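You operate a simulated robot arm through the tools that you are given. There is no shell and no other tool.

You are at the controls of a simulated robot arm. One attempt, no reset.

TASK
Free both clamp screws, wipe the oil from under the square cover, then refit and lock it.
Fine: use the white and green pad and put it back; meanwhile the cover lies on the side cabinet. What is to be rubbed or washed off counts as gone when no trace of it is left.

It is judged by the outcome, as a careful person would: the job done as asked, and still so three seconds after it is handed in. It fails if anything else is knocked over, pushed out of place, dropped, spilled or broken. A push-on lid holds only when it is set on centred and level and pressed home; a screw cap is set on level and turned clockwise until tight.

THE ROBOT
A 6-joint arm with a two-finger parallel gripper, fixed in place. Base frame: the origin is on the floor under the middle of its stand, x ahead of it, y to its left, z up. Readings come in cm, rad, newtons and seconds.
With the tool pointing down near the work surface it reaches from about 28 to 64 cm from the base axis. Its first joint turns from -2.007 to 2.007 rad. Payload 3.43 kg.
Tool frame: the origin (TCP) lies between the finger pads and is the grasp point; the fingertips stand 3.4 cm ahead of it; z points along the fingers, y is the line along which they close. Largest opening 12.8 cm; finger width 2.4, thickness 1.2; the body of the gripper, 4.8 by 13 cm, starts 9.6 cm behind the TCP.
Orientation is that of the tool frame in the base frame, as [roll, pitch, yaw] about the fixed x, y, z axes, in that order (R = Rz(yaw) Ry(pitch) Rx(roll)). With the fingers straight down and closing along the base's y, the tool's x points along the base's -x, its y along +y and its z along -z.

THE INTERFACE
- The arm moves only by the tool servo_tool. Its argument "plan" is a list of rows, each an object (a shift or turn left out is 0, a gripper value left out holds the last) with "translation": the shift along the tool's x, y, z in cm, a list of three; "angular": the turn, a rotation vector about the tool's x, y, z in rad, a list of three; "gripper": the gripper command, from -1 (shut) to 1 (fully open), values between in proportion. In form: [{"translation": [x, y, z], "angular": [ax, ay, az], "gripper": gripper}, ...]. A call has 1 to 20 rows; each row shifts and turns the commanded pose from where the row before left it, along the tool's axes as they then stand. Each row takes 0.2 s and may step no farther than 5 cm and 0.15 rad from the row before; otherwise, or with a gripper value out of range, the whole call is refused. Where a pose cannot be reached the arm comes as near as it can. A force on the tool above 60 N (or 10 N above the force at the start of the call, whichever is more), or a blocked arm, ends the call early, and 0.2 s more pass. Each finger travels about 15.3 cm/s and halts on what it meets, pressing with about 36 N; the grip force reading is that of the motor and also rises with nothing between the fingers. The clock runs only during rows and for 0.2 s after the last one: add rows that do not move to give the fingers time. The reply holds the time, the measured pose of the TCP, the force on the tool along the base axes, the opening and the grip force, in the units named above and with some noise, with the torque about the TCP (base axes, N m) and any sound that the robot's microphone picked up, and new pictures: "views" is both (left out), scene, wrist or none.
- Cameras (640 x 400 px; columns grow to the right, rows downward): "scene" is fixed at [21.97, -64.96, 183.68]; the picture's right is [1.00, -0.07, 0.00], its down [-0.04, -0.50, -0.86] and it looks along [0.06, 0.86, -0.50] (base axes); focal length 374 px, centre (320, 200). "wrist" rides on the gripper at [7.6, -1.1, -16] in the tool frame; the picture's right is [0.15, 0.99, 0.00], its down [-0.88, 0.13, -0.46] and it looks along [-0.45, 0.07, 0.89] (tool axes); focal length 234 px, centre (320, 200). There is no depth. A picture from a camera that has moved, and an enlarged one, comes with that camera's place and axes in the base frame and with its lens.
- slide_trunk(by): slides the trunk up (or, below 0, down) by that many cm; the arm rides with it, the base frame stays. It gives what a move gives, with no picture.
- inspect(camera, box): a new picture of the part [left, top, right, bottom] of that camera's present view, enlarged. No time passes.
- sign_off(): hands the job in; it is judged then, once.

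Places have to be worked out from the pictures, the camera data and where the tool is seen. Open the gripper and draw the arm clear of the work before you hand the job in, unless the task says otherwise.

The tools are called after "Emit:" as a command line: name --argument value ..., lists and objects as JSON in quotes. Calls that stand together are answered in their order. servo_tool: Moves the arm, as the interface text tells. Its arguments: {"type":"object","properties":{"plan":{"type":"array"},"views":{"type":"string","enum":["both","scene","wrist","none"]}},"required":["plan"]} The other tools are called the same way: slide_trunk (by) moves the trunk up or down; inspect (camera, box) takes an enlarged picture of a part of a camera's view; sign_off () hands the job in.

At the start:

```text
t: 0.0
tcp_pos: [16.59, 32.25, 136.21]
orientation: [-3.14, 0.001, 3.139]
force: [0.5, 0.3, 0.5]
wrist_torque: [0.01, 0.0, 0.03]
opening: 12.79
finger_force: 0.1
trunk travel left (down, up): [-92.5, 6.5]
```

scene: 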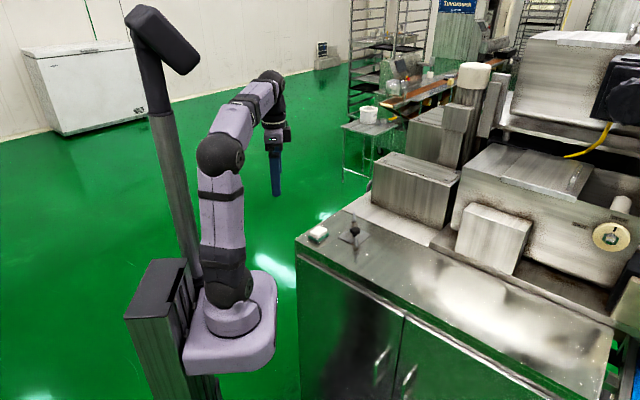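
wrist: 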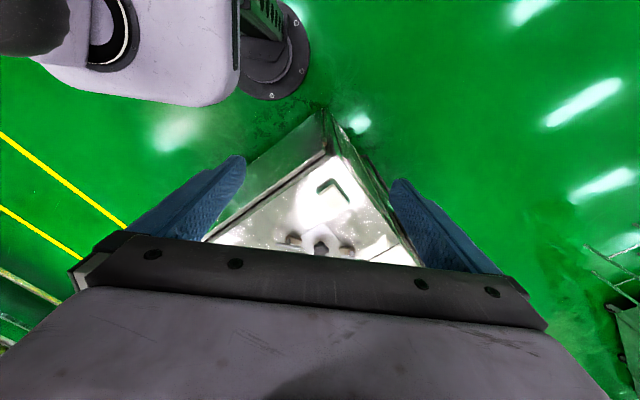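

I'll start by enlarging the area around the pad and cover in both cameras to work out where things are.

Emit:
inspect --camera "scene" --box '[290, 200, 410, 275]'

Emit:
inspect --camera "wrist" --box '[200, 100, 440, 270]'

Emit:
inspect --camera "scene" --box '[290, 130, 640, 400]'

```text
5.33 times, centred on (350, 238) of scene
camera zoom: at [21.97, -64.96, 183.68], right [1.0, -0.07, 0.0], down [-0.04, -0.5, -0.86], along [0.06, 0.86, -0.5], focal length 1993 px, centre (160, 0)
```

zoom: 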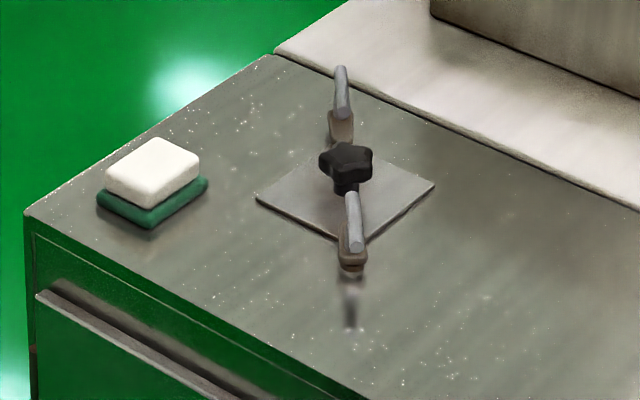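

```text
2.35 times, centred on (320, 185) of wrist
camera zoom: at [9.0, 31.13, 152.19], right [-0.15, 0.99, 0.0], down [0.88, 0.13, 0.46], along [0.45, 0.07, -0.89], focal length 551 px, centre (320, 235)
```

zoom: 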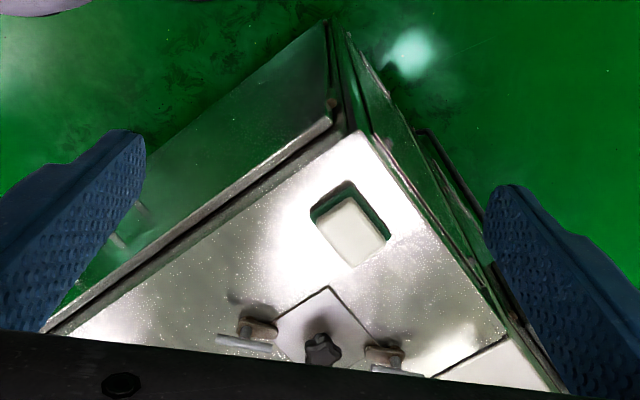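

```text
1.48 times, centred on (465, 265) of scene
camera zoom: at [21.97, -64.96, 183.68], right [1.0, -0.07, 0.0], down [-0.04, -0.5, -0.86], along [0.06, 0.86, -0.5], focal length 554 px, centre (105, 104)
```

zoom: 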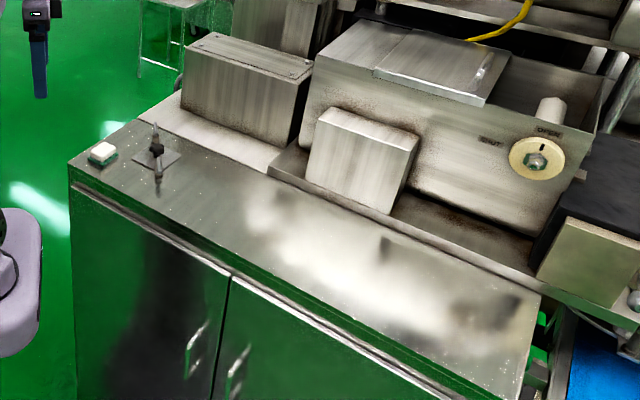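

The pad comes out near (28.5, 36.8, 111), the cover's knob near (40.6, 36.2, 112), with clamps on the corners at about (41, 30) and (42, 42.5). I'll move the tool above them at a safe height to get a closer look.

Emit:
servo_tool --plan '[{"translation": [-3, 0.5, 0]}, {"translation": [-3, 0.5, 0]}, {"translation": [-3, 0.5, 0]}, {"translation": [-3, 0.5, 0]}, {"translation": [-3, 0.5, 0]}, {"translation": [-3, 0.5, 0]}, {"translation": [0, 0, 0]}]' --views "both"

```text
t: 1.6
tcp_pos: [34.46, 35.39, 136.28]
orientation: [3.139, -0.001, -3.141]
force: [-0.5, -0.9, 0.3]
wrist_torque: [-0.01, -0.03, -0.01]
opening: 12.79
finger_force: 0.2
trunk travel left (down, up): [-92.5, 6.5]
camera wrist: at [26.9, 34.21, 152.3], right [-0.15, 0.99, 0.0], down [0.88, 0.13, 0.46], along [0.45, 0.07, -0.89], focal length 234 px, centre (320, 200)
```

scene: 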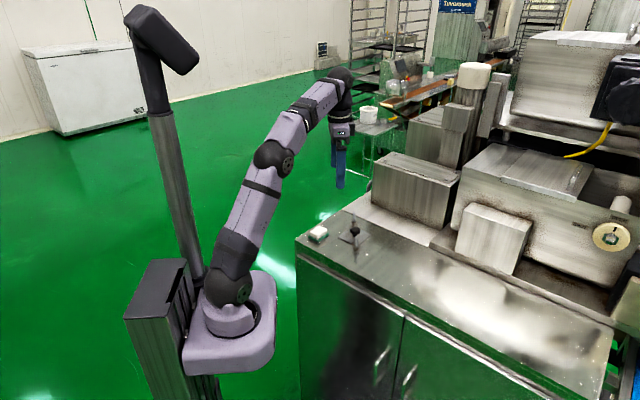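
wrist: 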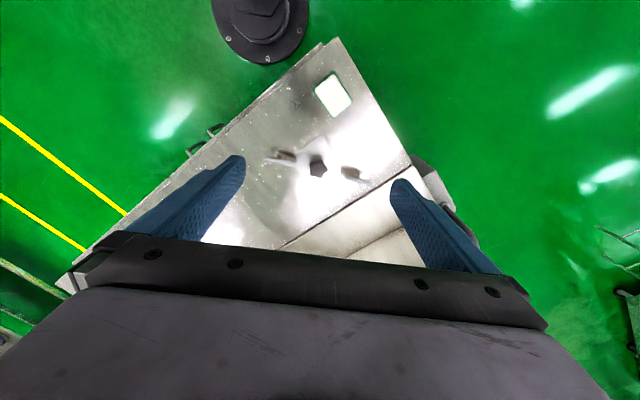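

Emit:
inspect --camera "wrist" --box '[260, 60, 400, 200]'

Emit:
inspect --camera "scene" --box '[330, 205, 380, 250]'

```text
2.86 times, centred on (330, 130) of wrist
camera zoom: at [26.9, 34.21, 152.3], right [-0.15, 0.99, 0.0], down [0.88, 0.13, 0.46], along [0.45, 0.07, -0.89], focal length 669 px, centre (291, 400)
```

zoom: 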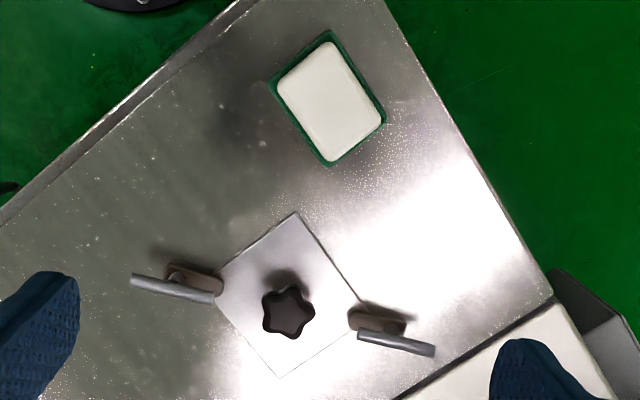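

```text
8.89 times, centred on (355, 228) of scene
camera zoom: at [21.97, -64.96, 183.68], right [1.0, -0.07, 0.0], down [-0.04, -0.5, -0.86], along [0.06, 0.86, -0.5], focal length 3321 px, centre (9, -44)
```

zoom: 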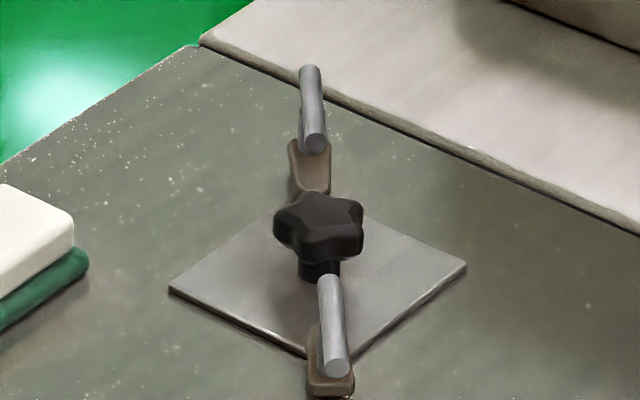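

The clamps appear as brown dogs over opposite corners of the plate, each with a grey bar handle. I'll drop to about z=122 for a closer look at how they are built.

Emit:
servo_tool --plan '[{"translation": [-0.3, 0.1, 3]}, {"translation": [-0.3, 0.1, 3]}, {"translation": [-0.3, 0.1, 3]}, {"translation": [-0.3, 0.1, 3]}, {"translation": [-0.3, 0.1, 2]}, {"translation": [0, 0, 0]}]' --views "wrist"

```text
t: 3.0
tcp_pos: [36.09, 35.61, 122.12]
orientation: [3.14, 0.0, 3.14]
force: [-0.1, -0.5, 0.2]
wrist_torque: [0.0, -0.02, 0.04]
opening: 12.79
finger_force: 0.0
trunk travel left (down, up): [-92.5, 6.5]
camera wrist: at [28.5, 34.51, 138.15], right [-0.15, 0.99, 0.0], down [0.88, 0.13, 0.46], along [0.45, 0.07, -0.89], focal length 234 px, centre (320, 200)
```

wrist: 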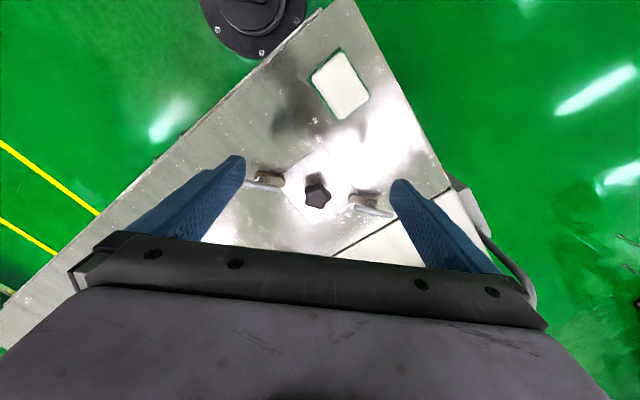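

Emit:
inspect --camera "wrist" --box '[235, 145, 325, 225]'

Emit:
inspect --camera "wrist" --box '[310, 155, 400, 235]'

Emit:
inspect --camera "scene" --box '[335, 208, 375, 248]'

```text
5.00 times, centred on (280, 185) of wrist
camera zoom: at [28.5, 34.51, 138.15], right [-0.15, 0.99, 0.0], down [0.88, 0.13, 0.46], along [0.45, 0.07, -0.89], focal length 1171 px, centre (520, 275)
```

zoom: 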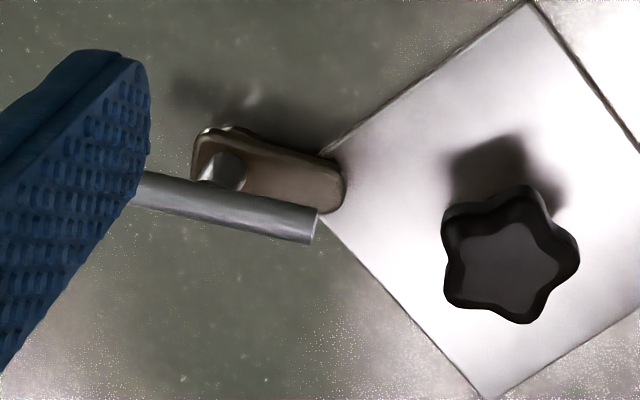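

```text
5.00 times, centred on (355, 195) of wrist
camera zoom: at [28.5, 34.51, 138.15], right [-0.15, 0.99, 0.0], down [0.88, 0.13, 0.46], along [0.45, 0.07, -0.89], focal length 1171 px, centre (145, 225)
```

zoom: 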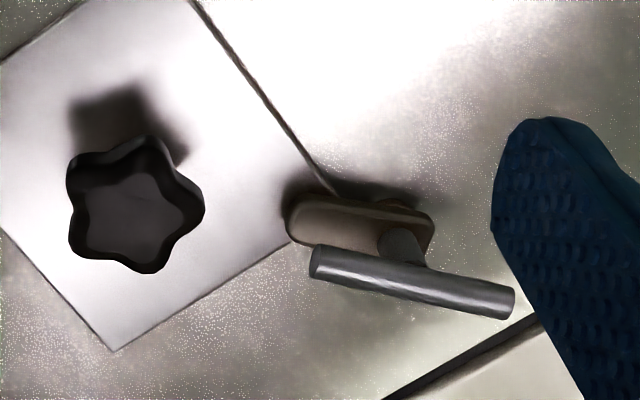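

```text
10.00 times, centred on (355, 228) of scene
camera zoom: at [21.97, -64.96, 183.68], right [1.0, -0.07, 0.0], down [-0.04, -0.5, -0.86], along [0.06, 0.86, -0.5], focal length 3736 px, centre (-30, -80)
```

zoom: 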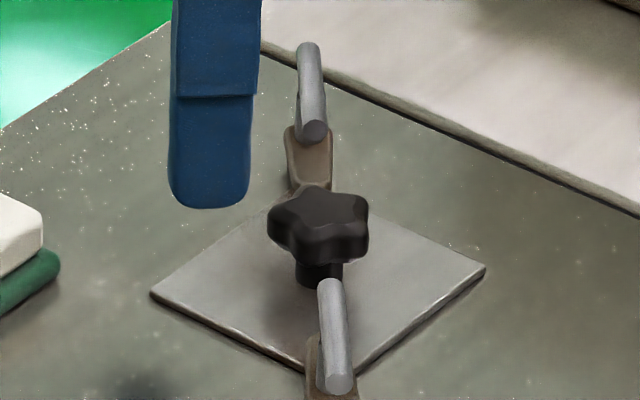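

The picture shows each clamp as a vertical screw with a T-bar on top (bar centre around z≈113.6) and a dog lying parallel to the bar over the plate corner. I'll move over the low-y clamp at about (40.1, 29.3) and turn the tool so the fingers close across the bar.

Emit:
servo_tool --plan '[{"translation": [-2, -3.1, 0], "gripper": -0.2}, {"translation": [-2, -3.2, 0], "angular": [0, 0, 0.147]}, {"angular": [0, 0, 0.147]}, {"angular": [0, 0, 0.147]}, {"angular": [0, 0, 0.147]}, {"angular": [0, 0, 0.147]}, {"angular": [0, 0, 0.147]}, {"angular": [0, 0, 0.147]}, {"angular": [0, 0, 0.147]}, {"angular": [0, 0, 0.147]}, {"angular": [0, 0, 0.147]}, {"angular": [0, 0, 0.147]}, {"angular": [0, 0, 0]}]' --views "both"

```text
t: 5.8
tcp_pos: [40.24, 29.54, 122.15]
orientation: [-3.14, -0.001, 1.522]
force: [0.4, -0.4, 0.3]
wrist_torque: [0.02, -0.01, -0.02]
opening: 5.1
finger_force: 0.0
trunk travel left (down, up): [-92.5, 6.5]
camera wrist: at [39.32, 37.08, 138.23], right [1.0, 0.1, 0.0], down [0.09, -0.89, 0.46], along [0.04, -0.45, -0.89], focal length 234 px, centre (320, 200)
```

scene: 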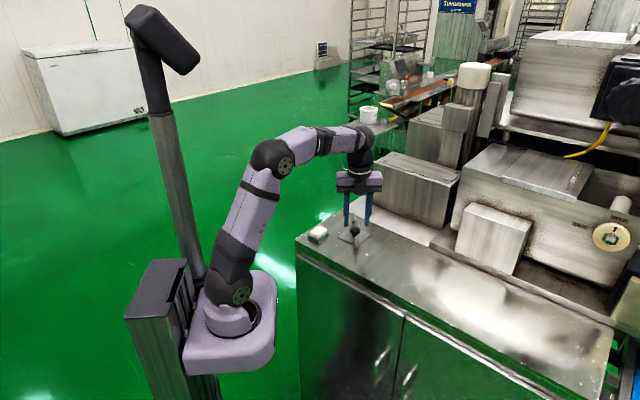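
wrist: 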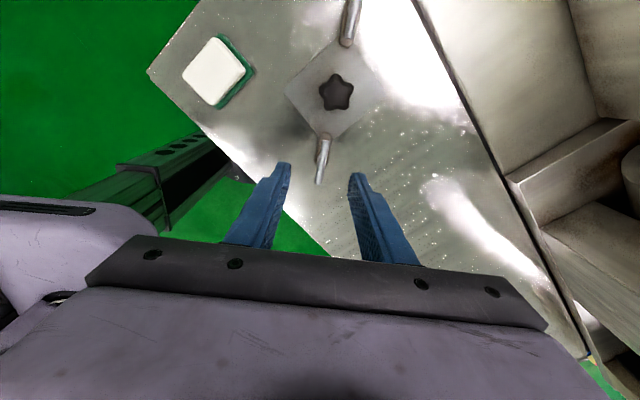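

Emit:
inspect --camera "wrist" --box '[260, 110, 400, 210]'

Emit:
inspect --camera "scene" --box '[325, 190, 395, 250]'

Emit:
inspect --camera "wrist" --box '[270, 0, 400, 90]'

```text
4.00 times, centred on (330, 160) of wrist
camera zoom: at [39.32, 37.08, 138.23], right [1.0, 0.1, 0.0], down [0.09, -0.89, 0.46], along [0.04, -0.45, -0.89], focal length 937 px, centre (280, 360)
```

zoom: 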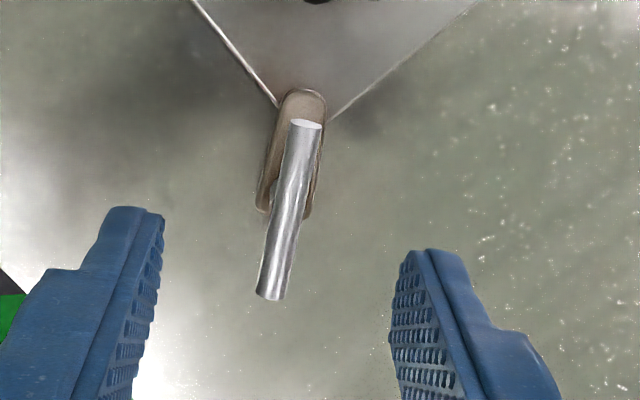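

```text
6.67 times, centred on (360, 220) of scene
camera zoom: at [21.97, -64.96, 183.68], right [1.0, -0.07, 0.0], down [-0.04, -0.5, -0.86], along [0.06, 0.86, -0.5], focal length 2491 px, centre (53, 67)
```

zoom: 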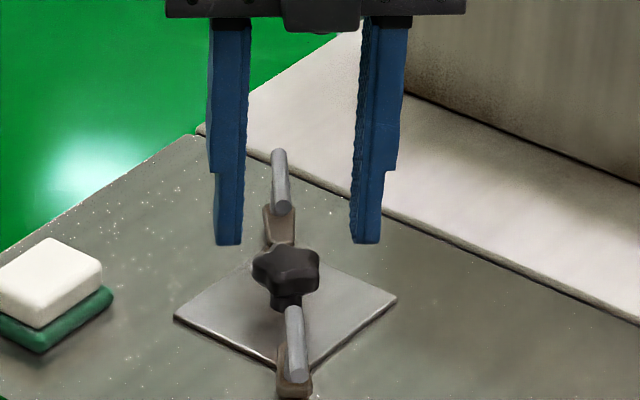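

```text
4.44 times, centred on (335, 45) of wrist
camera zoom: at [39.32, 37.08, 138.23], right [1.0, 0.1, 0.0], down [0.09, -0.89, 0.46], along [0.04, -0.45, -0.89], focal length 1041 px, centre (253, 889)
```

zoom: 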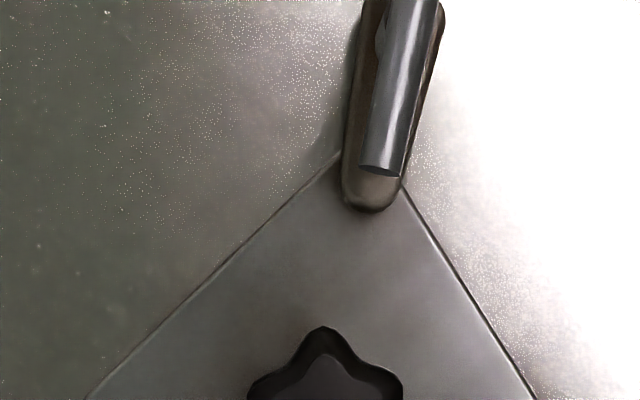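

Triangulating from the two wrist views puts the low-y bar at centre (40.4, 29.0, 113.0), about 4.9 cm long, with the dog top near 110.9. I'll descend with the fingers open around the bar, keeping the fingertips above the dog.

Emit:
servo_tool --plan '[{"translation": [-0.48, 0.18, 1], "angular": [0, 0, 0.04]}, {"translation": [0, 0, 1.5]}, {"translation": [0, 0, 1.5]}, {"translation": [0, 0, 1.5]}, {"translation": [0, 0, 1.5]}, {"translation": [0, 0, 0]}]' --views "both"

Emit:
inspect --camera "wrist" --box '[260, 110, 400, 210]'

Emit:
inspect --camera "scene" --box '[325, 200, 395, 250]'

```text
t: 7.2
tcp_pos: [40.2, 28.98, 115.23]
orientation: [-3.141, 0.0, 1.482]
force: [0.2, -0.3, 0.3]
wrist_torque: [0.0, 0.0, 0.0]
opening: 5.11
finger_force: 0.1
trunk travel left (down, up): [-92.5, 6.5]
camera wrist: at [39.75, 36.58, 131.2], right [1.0, 0.06, 0.0], down [0.05, -0.89, 0.46], along [0.03, -0.45, -0.89], focal length 234 px, centre (320, 200)
```

scene: 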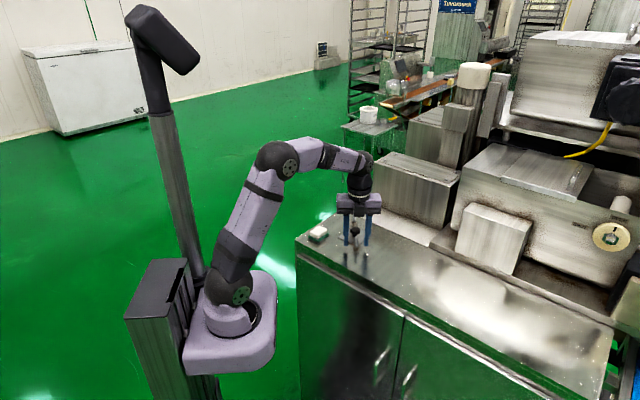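
wrist: 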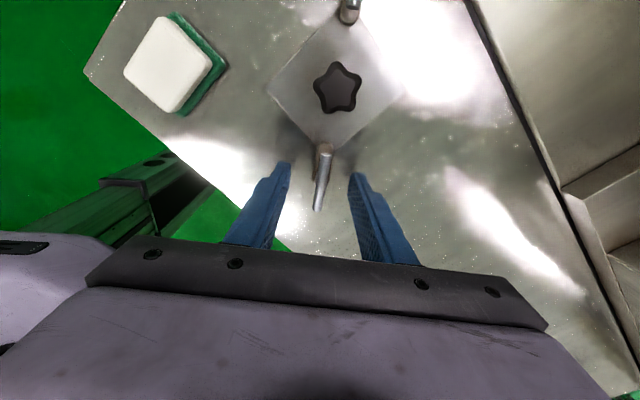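

```text
4.00 times, centred on (330, 160) of wrist
camera zoom: at [39.75, 36.58, 131.2], right [1.0, 0.06, 0.0], down [0.05, -0.89, 0.46], along [0.03, -0.45, -0.89], focal length 937 px, centre (280, 360)
```

zoom: 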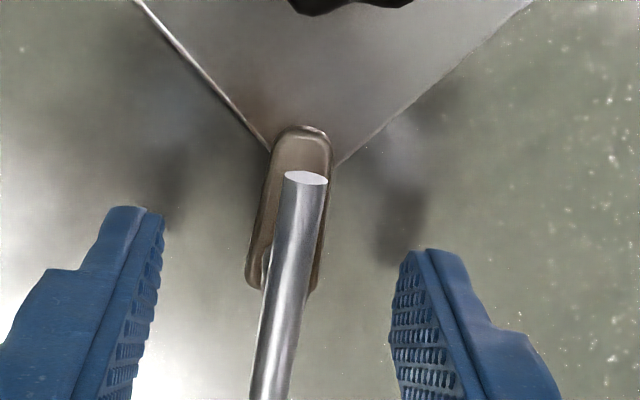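

```text
8.00 times, centred on (360, 225) of scene
camera zoom: at [21.97, -64.96, 183.68], right [1.0, -0.07, 0.0], down [-0.04, -0.5, -0.86], along [0.06, 0.86, -0.5], focal length 2989 px, centre (0, 0)
```

zoom: 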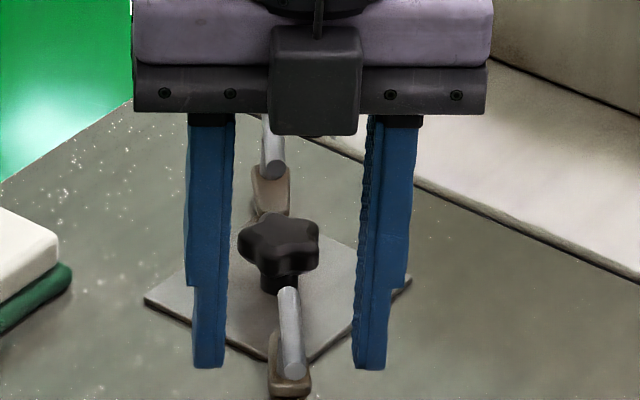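

The bar is centred at about (40.4, 28.9) and the tool is aligned with it, just 0.2 cm off sideways. I'll nudge over and close on the bar.

Emit:
servo_tool --plan '[{"translation": [-0.08, 0.2, 0]}, {"translation": [0, 0, 0], "gripper": -1}, {"translation": [0, 0, 0]}, {"translation": [0, 0, 0]}]' --views "wrist"

Emit:
inspect --camera "wrist" --box '[260, 110, 400, 210]'

```text
t: 8.2
tcp_pos: [40.4, 28.93, 115.26]
orientation: [-3.14, 0.001, 1.483]
force: [-5.7, -0.2, -2.6]
wrist_torque: [0.37, -0.13, 0.01]
opening: 0.97
finger_force: 43.8
trunk travel left (down, up): [-92.5, 6.5]
camera wrist: at [39.87, 36.52, 131.23], right [1.0, 0.06, 0.0], down [0.05, -0.89, 0.46], along [0.03, -0.45, -0.89], focal length 234 px, centre (320, 200)
```

wrist: 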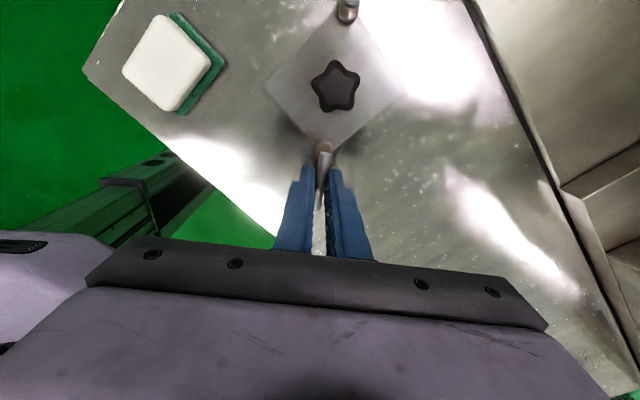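

```text
4.00 times, centred on (330, 160) of wrist
camera zoom: at [39.87, 36.52, 131.23], right [1.0, 0.06, 0.0], down [0.05, -0.89, 0.46], along [0.03, -0.45, -0.89], focal length 937 px, centre (280, 360)
```

zoom: 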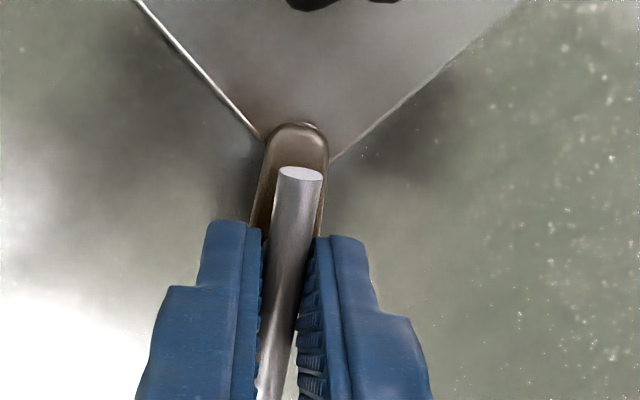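

The bar is held (opening 0.97 cm). I'll try a small counter-clockwise turn (seen from above) and read the torque.

Emit:
servo_tool --plan '[{"angular": [0, 0, -0.06]}, {"angular": [0, 0, -0.06]}, {"angular": [0, 0, 0]}]' --views "wrist"

Emit:
inspect --camera "wrist" --box '[260, 110, 400, 210]'

```text
t: 9.0
tcp_pos: [40.24, 28.93, 115.05]
orientation: [3.141, -0.001, 1.605]
force: [-5.3, 1.3, 0.2]
wrist_torque: [-0.3, 0.44, 0.0]
opening: 0.97
finger_force: 44.1
trunk travel left (down, up): [-92.5, 6.5]
camera wrist: at [38.95, 36.4, 131.23], right [0.98, 0.18, 0.0], down [0.16, -0.88, 0.46], along [0.08, -0.45, -0.89], focal length 234 px, centre (320, 200)
```

wrist: 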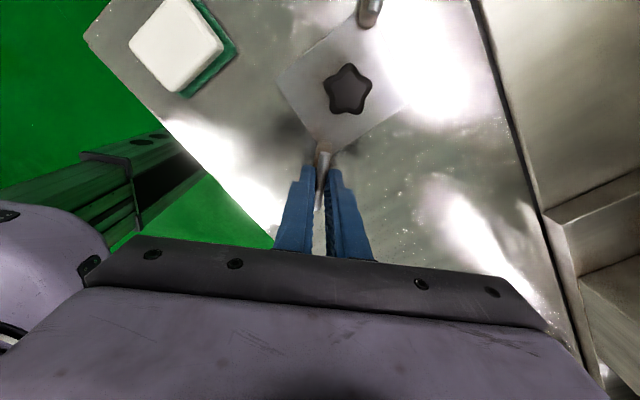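

```text
4.00 times, centred on (330, 160) of wrist
camera zoom: at [38.95, 36.4, 131.23], right [0.98, 0.18, 0.0], down [0.16, -0.88, 0.46], along [0.08, -0.45, -0.89], focal length 937 px, centre (280, 360)
```

zoom: 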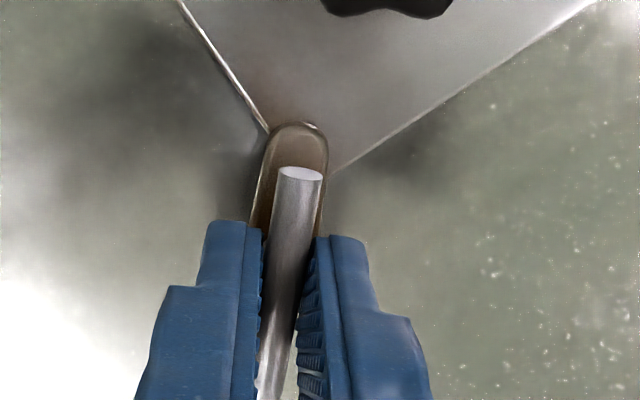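

The bar and dog turn together with hardly any torque, so counter-clockwise is right. I'll keep turning.

Emit:
servo_tool --plan '[{"angular": [0, 0, -0.1]}, {"angular": [0, 0, -0.1]}, {"angular": [0, 0, -0.1]}, {"angular": [0, 0, -0.1]}, {"angular": [0, 0, -0.1]}, {"angular": [0, 0, 0]}]' --views "wrist"

Emit:
inspect --camera "wrist" --box '[260, 110, 400, 210]'

```text
t: 10.4
tcp_pos: [40.44, 28.92, 115.09]
orientation: [3.141, 0.001, 2.106]
force: [-3.4, 3.2, 0.9]
wrist_torque: [-0.2, 0.23, 0.01]
opening: 0.98
finger_force: 43.2
trunk travel left (down, up): [-92.5, 6.5]
camera wrist: at [35.52, 34.81, 131.23], right [0.78, 0.63, 0.0], down [0.56, -0.69, 0.46], along [0.29, -0.35, -0.89], focal length 234 px, centre (320, 200)
```

wrist: 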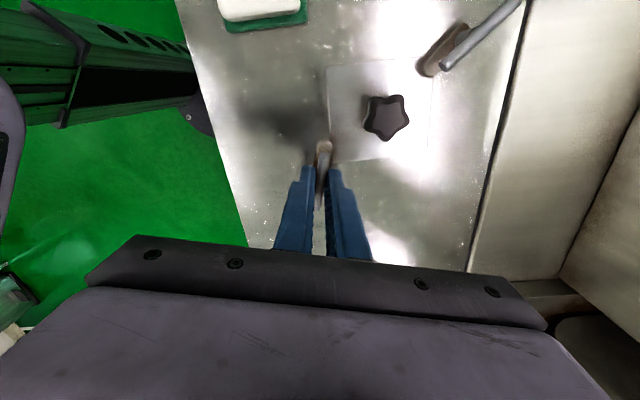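

```text
4.00 times, centred on (330, 160) of wrist
camera zoom: at [35.52, 34.81, 131.23], right [0.78, 0.63, 0.0], down [0.56, -0.69, 0.46], along [0.29, -0.35, -0.89], focal length 937 px, centre (280, 360)
```

zoom: 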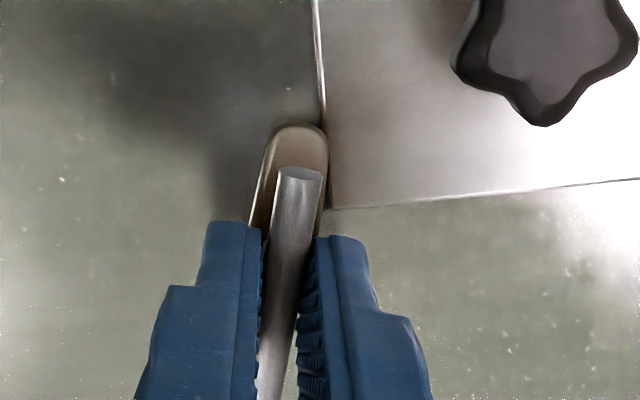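

The dog is nearly off the corner and still turns freely. I'll go on for roughly another 55° until it is a quarter turn away.

Emit:
servo_tool --plan '[{"angular": [0, 0, -0.1]}, {"angular": [0, 0, -0.1]}, {"angular": [0, 0, -0.1]}, {"angular": [0, 0, -0.1]}, {"angular": [0, 0, -0.1]}, {"angular": [0, 0, -0.1]}, {"angular": [0, 0, -0.1]}, {"angular": [0, 0, -0.1]}, {"angular": [0, 0, -0.1]}, {"angular": [0, 0, 0]}]' --views "both"

Emit:
inspect --camera "wrist" --box '[260, 110, 400, 210]'

```text
t: 12.6
tcp_pos: [40.54, 29.05, 115.38]
orientation: [3.14, 0.0, 3.007]
force: [-1.0, 5.2, 11.8]
wrist_torque: [0.05, 1.09, 0.04]
opening: 0.94
finger_force: 43.3
trunk travel left (down, up): [-92.5, 6.5]
camera wrist: at [32.72, 28.84, 131.21], right [-0.01, 1.0, 0.0], down [0.89, 0.01, 0.46], along [0.46, 0.01, -0.89], focal length 234 px, centre (320, 200)
```

scene: 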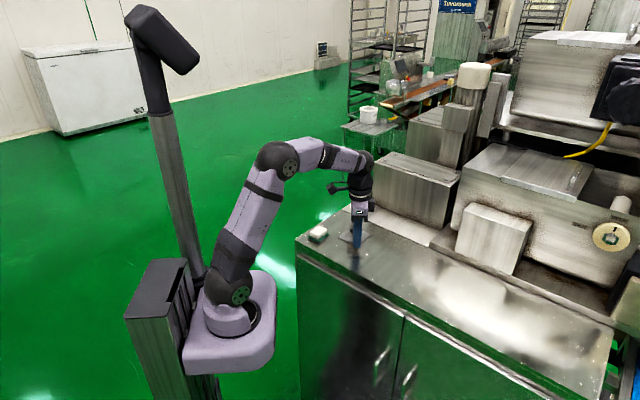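
wrist: 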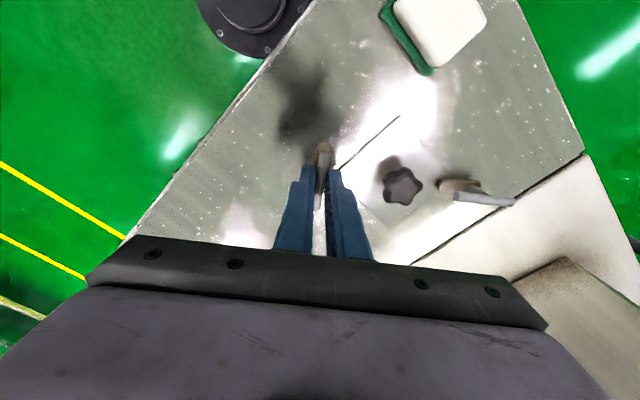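

```text
4.00 times, centred on (330, 160) of wrist
camera zoom: at [32.72, 28.84, 131.21], right [-0.01, 1.0, 0.0], down [0.89, 0.01, 0.46], along [0.46, 0.01, -0.89], focal length 937 px, centre (280, 360)
```

zoom: 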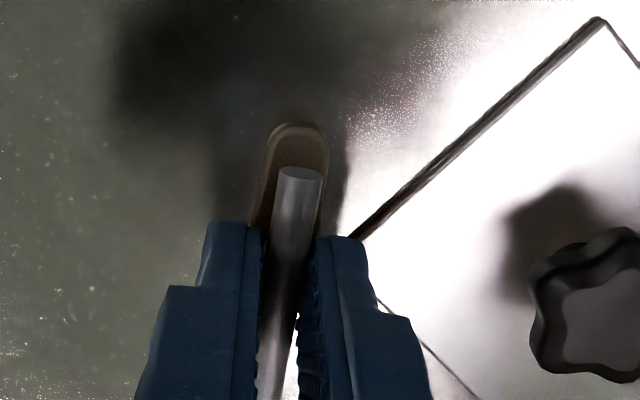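

The dog has swung about 87° and is clear of the plate; an upward push of ~12 N has appeared. I'll ease up slightly and turn a little further to see whether an end stop is met.

Emit:
servo_tool --plan '[{"translation": [0, 0, -0.15], "angular": [0, 0, -0.05]}, {"translation": [0, 0, -0.1], "angular": [0, 0, -0.05]}, {"angular": [0, 0, 0]}]' --views "wrist"

Emit:
inspect --camera "wrist" --box '[260, 110, 400, 210]'

```text
t: 13.4
tcp_pos: [40.4, 28.96, 115.26]
orientation: [-3.137, -0.003, 3.105]
force: [-3.5, 5.3, -12.4]
wrist_torque: [0.5, -1.11, -0.01]
opening: 0.96
finger_force: 43.6
trunk travel left (down, up): [-92.5, 6.5]
camera wrist: at [32.86, 28.16, 131.25], right [-0.11, 0.99, 0.0], down [0.89, 0.1, 0.45], along [0.45, 0.05, -0.89], focal length 234 px, centre (320, 200)
```

wrist: 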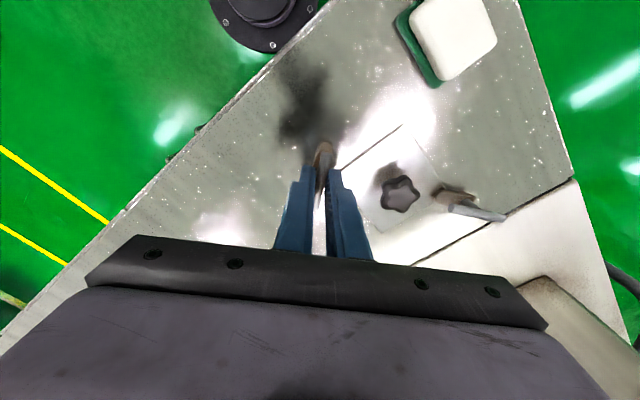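

```text
4.00 times, centred on (330, 160) of wrist
camera zoom: at [32.86, 28.16, 131.25], right [-0.11, 0.99, 0.0], down [0.89, 0.1, 0.45], along [0.45, 0.05, -0.89], focal length 937 px, centre (280, 360)
```

zoom: 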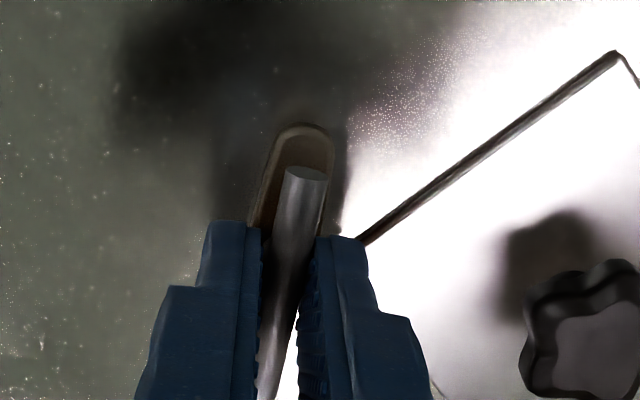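

The clamp is now about 93° open. I'll settle the height and turn a little further to check whether the dog still follows the tool.

Emit:
servo_tool --plan '[{"translation": [0, 0, 0.12], "angular": [0, 0, -0.1]}, {"angular": [0, 0, -0.1]}, {"angular": [0, 0, 0]}]' --views "wrist"

Emit:
inspect --camera "wrist" --box '[260, 110, 400, 210]'

```text
t: 14.2
tcp_pos: [40.52, 28.86, 115.24]
orientation: [3.141, -0.002, -2.979]
force: [0.5, 4.0, -9.3]
wrist_torque: [0.14, 0.36, -1.39]
opening: 1.34
finger_force: 44.9
trunk travel left (down, up): [-92.5, 6.5]
camera wrist: at [33.24, 26.63, 131.25], right [-0.3, 0.95, 0.0], down [0.85, 0.27, 0.45], along [0.43, 0.14, -0.89], focal length 234 px, centre (320, 200)
```

wrist: 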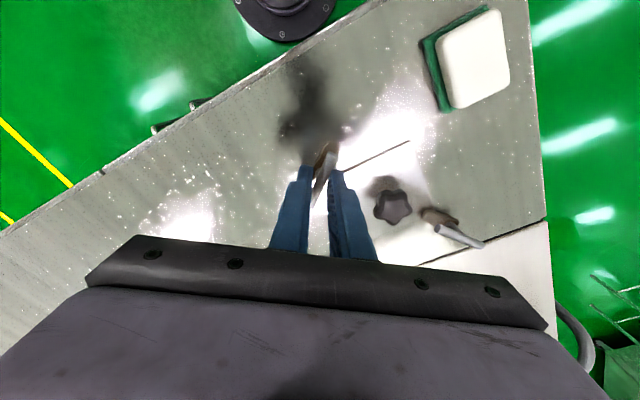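

```text
4.00 times, centred on (330, 160) of wrist
camera zoom: at [33.24, 26.63, 131.25], right [-0.3, 0.95, 0.0], down [0.85, 0.27, 0.45], along [0.43, 0.14, -0.89], focal length 937 px, centre (280, 360)
```

zoom: 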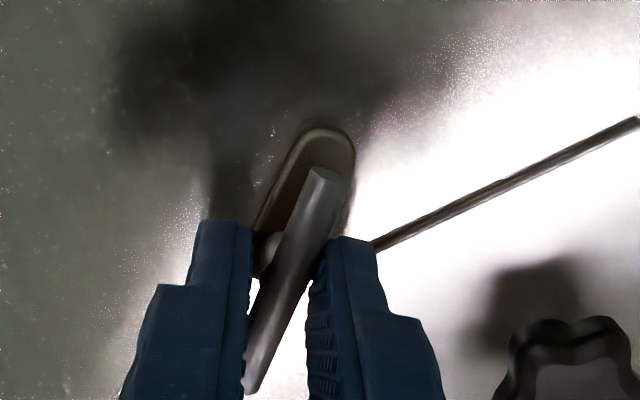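

An end stop is met (torque −1.4 N·m), so the clamp is fully open at about 90°. I'll back the tool off to relieve it, then open and rise straight up.

Emit:
servo_tool --plan '[{"angular": [0, 0, 0.1]}, {"angular": [0, 0, 0.06]}, {"angular": [0, 0, 0], "gripper": -0.3}, {"angular": [0, 0, 0]}, {"translation": [0, 0, -1.5]}, {"translation": [0, 0, -2.5]}, {"translation": [0, 0, -3]}, {"translation": [0, 0, 0]}]' --views "both"

Emit:
inspect --camera "wrist" --box '[240, 60, 440, 220]'

Emit:
inspect --camera "scene" --box '[325, 200, 395, 250]'

```text
t: 16.0
tcp_pos: [40.48, 28.87, 122.33]
orientation: [-3.141, -0.001, -3.14]
force: [0.0, 0.5, -0.5]
wrist_torque: [0.03, 0.02, -0.04]
opening: 4.47
finger_force: 0.0
trunk travel left (down, up): [-92.5, 6.5]
camera wrist: at [32.87, 27.63, 138.35], right [-0.15, 0.99, 0.0], down [0.88, 0.13, 0.46], along [0.45, 0.07, -0.89], focal length 234 px, centre (320, 200)
```

scene: 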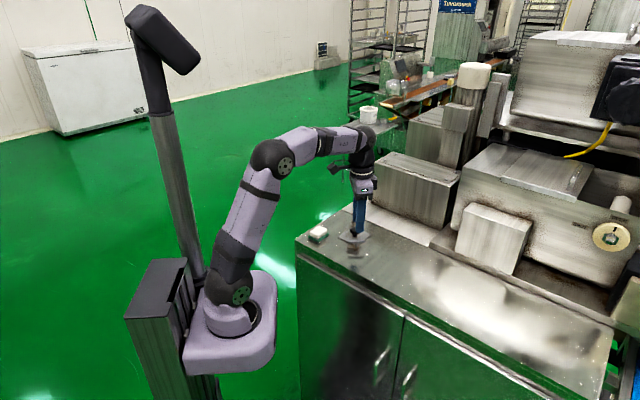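
wrist: 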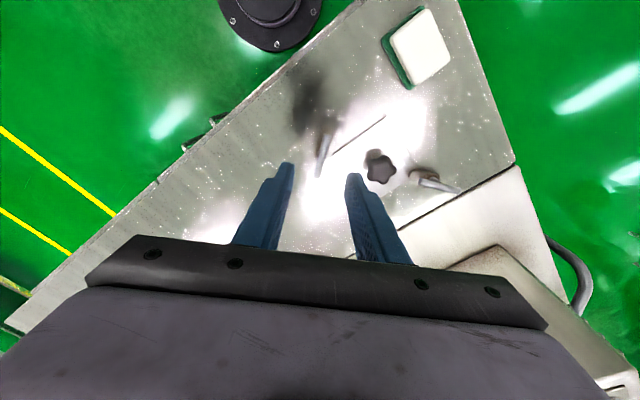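

```text
2.50 times, centred on (340, 140) of wrist
camera zoom: at [32.87, 27.63, 138.35], right [-0.15, 0.99, 0.0], down [0.88, 0.13, 0.46], along [0.45, 0.07, -0.89], focal length 585 px, centre (270, 350)
```

zoom: 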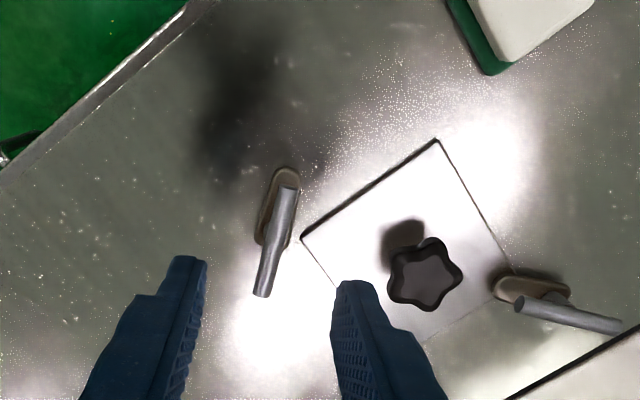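

```text
8.00 times, centred on (360, 225) of scene
camera zoom: at [21.97, -64.96, 183.68], right [1.0, -0.07, 0.0], down [-0.04, -0.5, -0.86], along [0.06, 0.86, -0.5], focal length 2989 px, centre (0, 0)
```

zoom: 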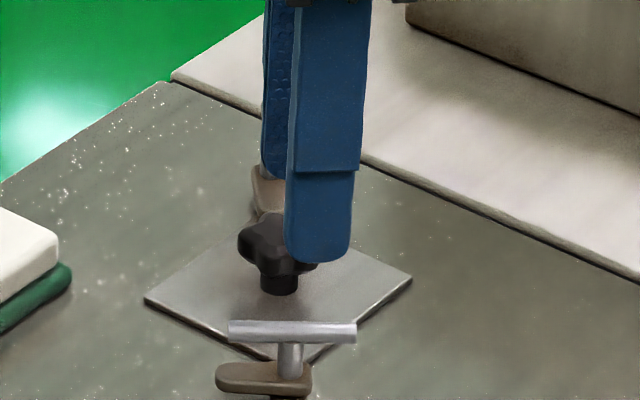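

The first clamp is open, with its dog pointing away from the plate. The second bar works out to centre (41.8, 43.35) lying along about 0.08 rad from y, so I'll move over it and turn the tool back to align.

Emit:
servo_tool --plan '[{"translation": [-0.3, 3.6, -0.5], "gripper": -0.2}, {"translation": [-0.3, 3.6, 0]}, {"translation": [-0.3, 3.6, 0]}, {"translation": [-0.4, 3.7, 0]}, {"angular": [0, 0, 0.138]}, {"angular": [0, 0, 0.138]}, {"angular": [0, 0, 0.138]}, {"angular": [0, 0, 0.138]}, {"angular": [0, 0, 0.138]}, {"angular": [0, 0, 0.138]}, {"angular": [0, 0, 0.138]}, {"angular": [0, 0, 0.138]}, {"angular": [0, 0, 0.138]}, {"angular": [0, 0, 0.138]}, {"angular": [0, 0, 0.138]}, {"angular": [0, 0, 0.138]}, {"angular": [0, 0, 0]}]' --views "both"

Emit:
inspect --camera "wrist" --box '[260, 110, 400, 210]'

```text
t: 19.6
tcp_pos: [41.38, 43.23, 122.72]
orientation: [3.141, -0.001, 1.486]
force: [-0.2, 0.2, 0.2]
wrist_torque: [0.03, -0.01, 0.02]
opening: 5.13
finger_force: 0.0
out of reach, approached as far as the arm can: row 4
trunk travel left (down, up): [-92.5, 6.5]
camera wrist: at [40.97, 50.67, 138.67], right [1.0, 0.06, 0.0], down [0.05, -0.89, 0.45], along [0.03, -0.45, -0.89], focal length 234 px, centre (320, 200)
```

scene: 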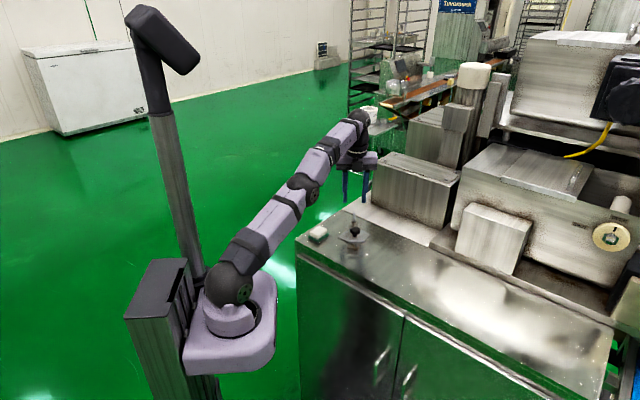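
wrist: 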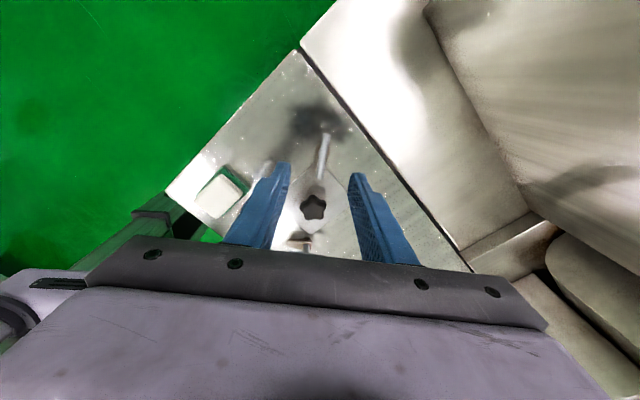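

```text
4.00 times, centred on (330, 160) of wrist
camera zoom: at [40.97, 50.67, 138.67], right [1.0, 0.06, 0.0], down [0.05, -0.89, 0.45], along [0.03, -0.45, -0.89], focal length 937 px, centre (280, 360)
```

zoom: 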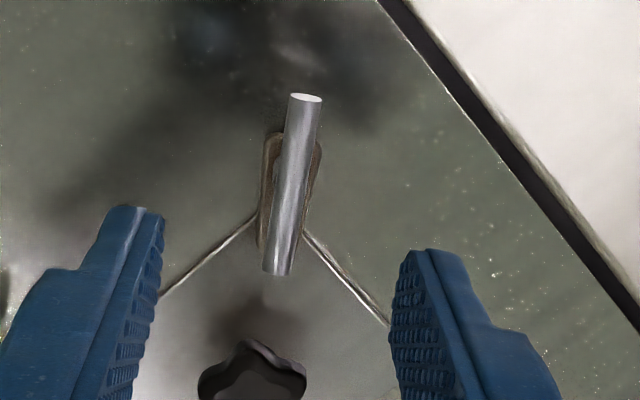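

The row-4 reach limit cost about 0.4 cm; reach should improve lower down. The second bar measures to centre (41.83, 43.06), so I'll descend partway and re-check before correcting.

Emit:
servo_tool --plan '[{"translation": [0, 0, 1.3]}, {"translation": [0, 0, 1.3]}, {"translation": [0, 0, 1.3]}, {"translation": [0, 0, 0]}]' --views "none"

```text
t: 20.6
tcp_pos: [41.37, 43.16, 118.89]
orientation: [-3.141, 0.001, 1.488]
force: [-0.9, -0.1, 0.3]
wrist_torque: [0.01, 0.01, 0.01]
opening: 5.12
finger_force: 0.0
trunk travel left (down, up): [-92.5, 6.5]
```

The commanded pose was clipped, so I'll correct 0.46 cm sideways and finish the descent to z≈115.2.

Emit:
servo_tool --plan '[{"translation": [-0.04, 0.46, 1.2]}, {"translation": [0, 0, 1.2]}, {"translation": [0, 0, 1.25]}, {"translation": [0, 0, 0]}]' --views "wrist"

Emit:
inspect --camera "wrist" --box '[260, 110, 400, 210]'

```text
t: 21.6
tcp_pos: [41.69, 43.09, 114.99]
orientation: [-3.142, -0.001, 1.487]
force: [-0.8, -0.8, 0.4]
wrist_torque: [0.01, -0.01, -0.01]
opening: 5.12
finger_force: 0.1
trunk travel left (down, up): [-92.5, 6.5]
camera wrist: at [41.27, 50.68, 131.13], right [1.0, 0.06, 0.0], down [0.06, -0.89, 0.45], along [0.03, -0.45, -0.89], focal length 234 px, centre (320, 200)
```

wrist: 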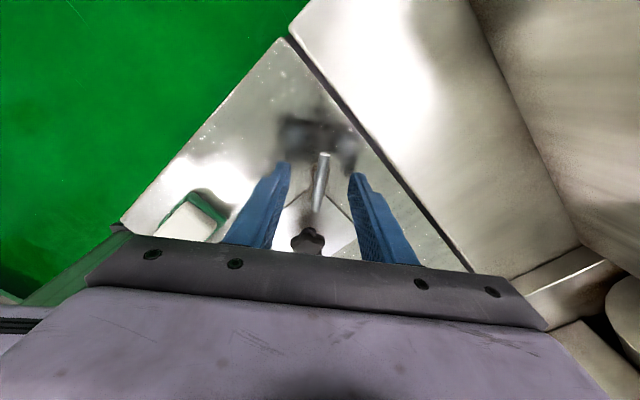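

```text
4.00 times, centred on (330, 160) of wrist
camera zoom: at [41.27, 50.68, 131.13], right [1.0, 0.06, 0.0], down [0.06, -0.89, 0.45], along [0.03, -0.45, -0.89], focal length 937 px, centre (280, 360)
```

zoom: 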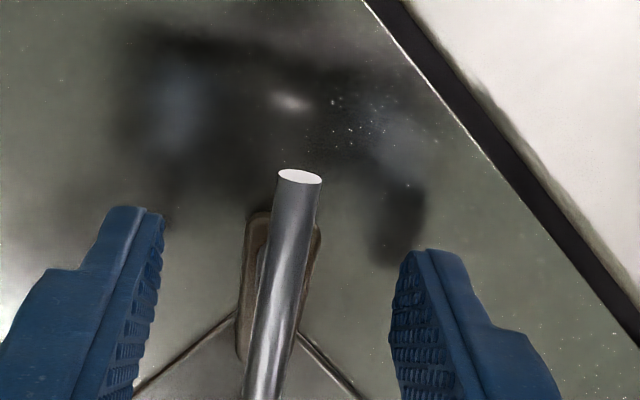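

The view matches the first clamp's approach, with the bar between the fingers and centred within about 0.1 cm. I'll nudge over, close on it and start turning counter-clockwise.

Emit:
servo_tool --plan '[{"translation": [-0.03, 0.12, -0.05]}, {"translation": [0, 0, 0], "gripper": -1}, {"translation": [0, 0, 0]}, {"translation": [0, 0, 0]}, {"angular": [0, 0, -0.08]}, {"angular": [0, 0, -0.08]}, {"angular": [0, 0, -0.08]}, {"translation": [0, 0, 0]}]' --views "wrist"

Emit:
inspect --camera "wrist" --box '[260, 110, 400, 210]'

```text
t: 23.4
tcp_pos: [41.73, 43.23, 115.26]
orientation: [3.14, 0.001, 1.73]
force: [-11.6, 3.3, -5.1]
wrist_torque: [-0.01, 0.04, -0.01]
opening: 0.96
finger_force: 43.8
trunk travel left (down, up): [-92.5, 6.5]
camera wrist: at [39.45, 50.36, 131.14], right [0.95, 0.3, 0.0], down [0.27, -0.85, 0.46], along [0.14, -0.43, -0.89], focal length 234 px, centre (320, 200)
```

wrist: 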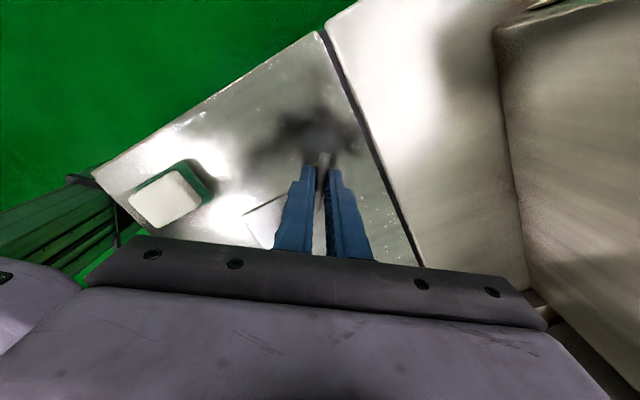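

```text
4.00 times, centred on (330, 160) of wrist
camera zoom: at [39.45, 50.36, 131.14], right [0.95, 0.3, 0.0], down [0.27, -0.85, 0.46], along [0.14, -0.43, -0.89], focal length 937 px, centre (280, 360)
```

zoom: 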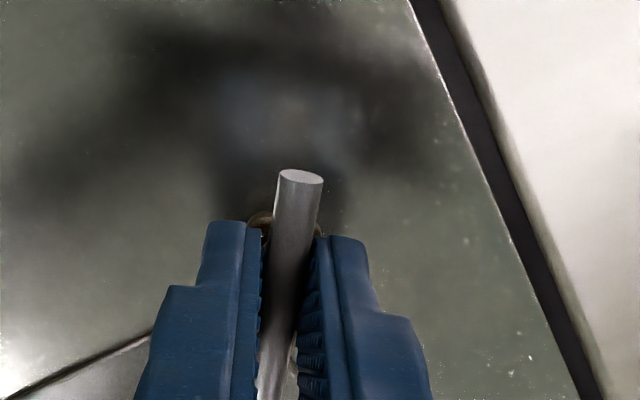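

It turns freely again; there's an 11 N sideways load, so I'll ease the tool 0.15 cm toward −x and continue to about a quarter turn.

Emit:
servo_tool --plan '[{"translation": [0, -0.15, 0], "angular": [0, 0, -0.1]}, {"angular": [0, 0, -0.1]}, {"angular": [0, 0, -0.1]}, {"angular": [0, 0, -0.1]}, {"angular": [0, 0, -0.1]}, {"angular": [0, 0, -0.1]}, {"translation": [0, 0, 0]}]' --views "none"

```text
t: 25.0
tcp_pos: [41.62, 43.11, 115.25]
orientation: [3.14, 0.001, 2.329]
force: [-4.3, 7.2, -2.4]
wrist_torque: [0.3, 0.63, -0.02]
opening: 0.97
finger_force: 43.5
trunk travel left (down, up): [-92.5, 6.5]
```

Emit:
servo_tool --plan '[{"angular": [0, 0, -0.1]}, {"angular": [0, 0, -0.1]}, {"angular": [0, 0, -0.1]}, {"angular": [0, 0, -0.1]}, {"angular": [0, 0, -0.1]}, {"angular": [0, 0, -0.1]}, {"angular": [0, 0, -0.1]}, {"translation": [0, 0, 0]}]' --views "none"

```text
t: 26.8
tcp_pos: [41.65, 43.05, 115.08]
orientation: [-3.141, -0.001, 3.029]
force: [-5.1, 8.3, -1.7]
wrist_torque: [0.54, 0.2, 0.0]
opening: 0.98
finger_force: 43.3
trunk travel left (down, up): [-92.5, 6.5]
```

Still free at yaw 3.03. I'll turn in smaller increments until the stop is felt.

Emit:
servo_tool --plan '[{"angular": [0, 0, -0.05]}, {"angular": [0, 0, -0.05]}, {"angular": [0, 0, -0.05]}, {"translation": [0, 0, 0]}]' --views "wrist"

Emit:
inspect --camera "wrist" --box '[260, 110, 400, 210]'

```text
t: 27.8
tcp_pos: [41.87, 43.1, 115.17]
orientation: [3.14, 0.002, -3.107]
force: [-2.7, 11.6, -1.4]
wrist_torque: [0.25, -0.01, -1.19]
opening: 1.04
finger_force: 44.1
trunk travel left (down, up): [-92.5, 6.5]
camera wrist: at [34.28, 41.7, 131.14], right [-0.18, 0.98, 0.0], down [0.87, 0.16, 0.46], along [0.45, 0.08, -0.89], focal length 234 px, centre (320, 200)
```

wrist: 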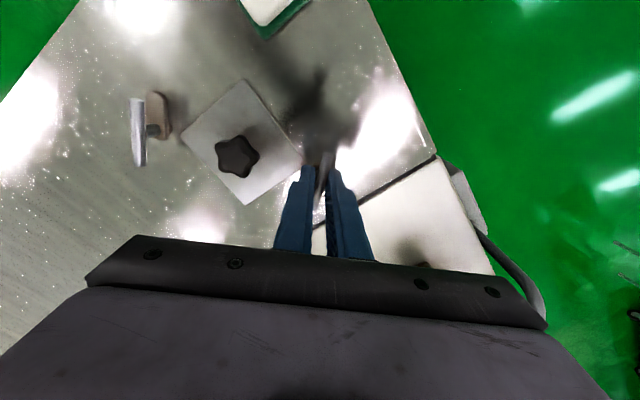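

```text
4.00 times, centred on (330, 160) of wrist
camera zoom: at [34.28, 41.7, 131.14], right [-0.18, 0.98, 0.0], down [0.87, 0.16, 0.46], along [0.45, 0.08, -0.89], focal length 937 px, centre (280, 360)
```

zoom: 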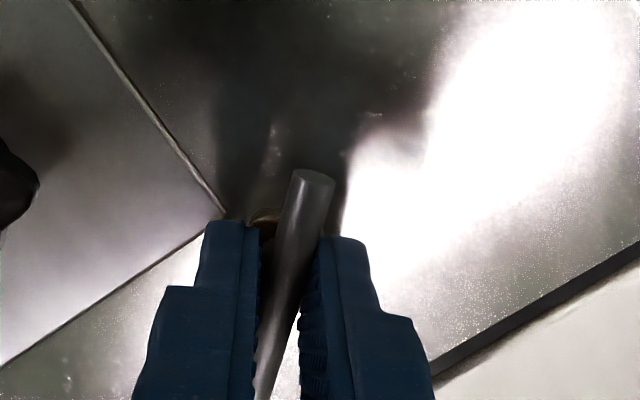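

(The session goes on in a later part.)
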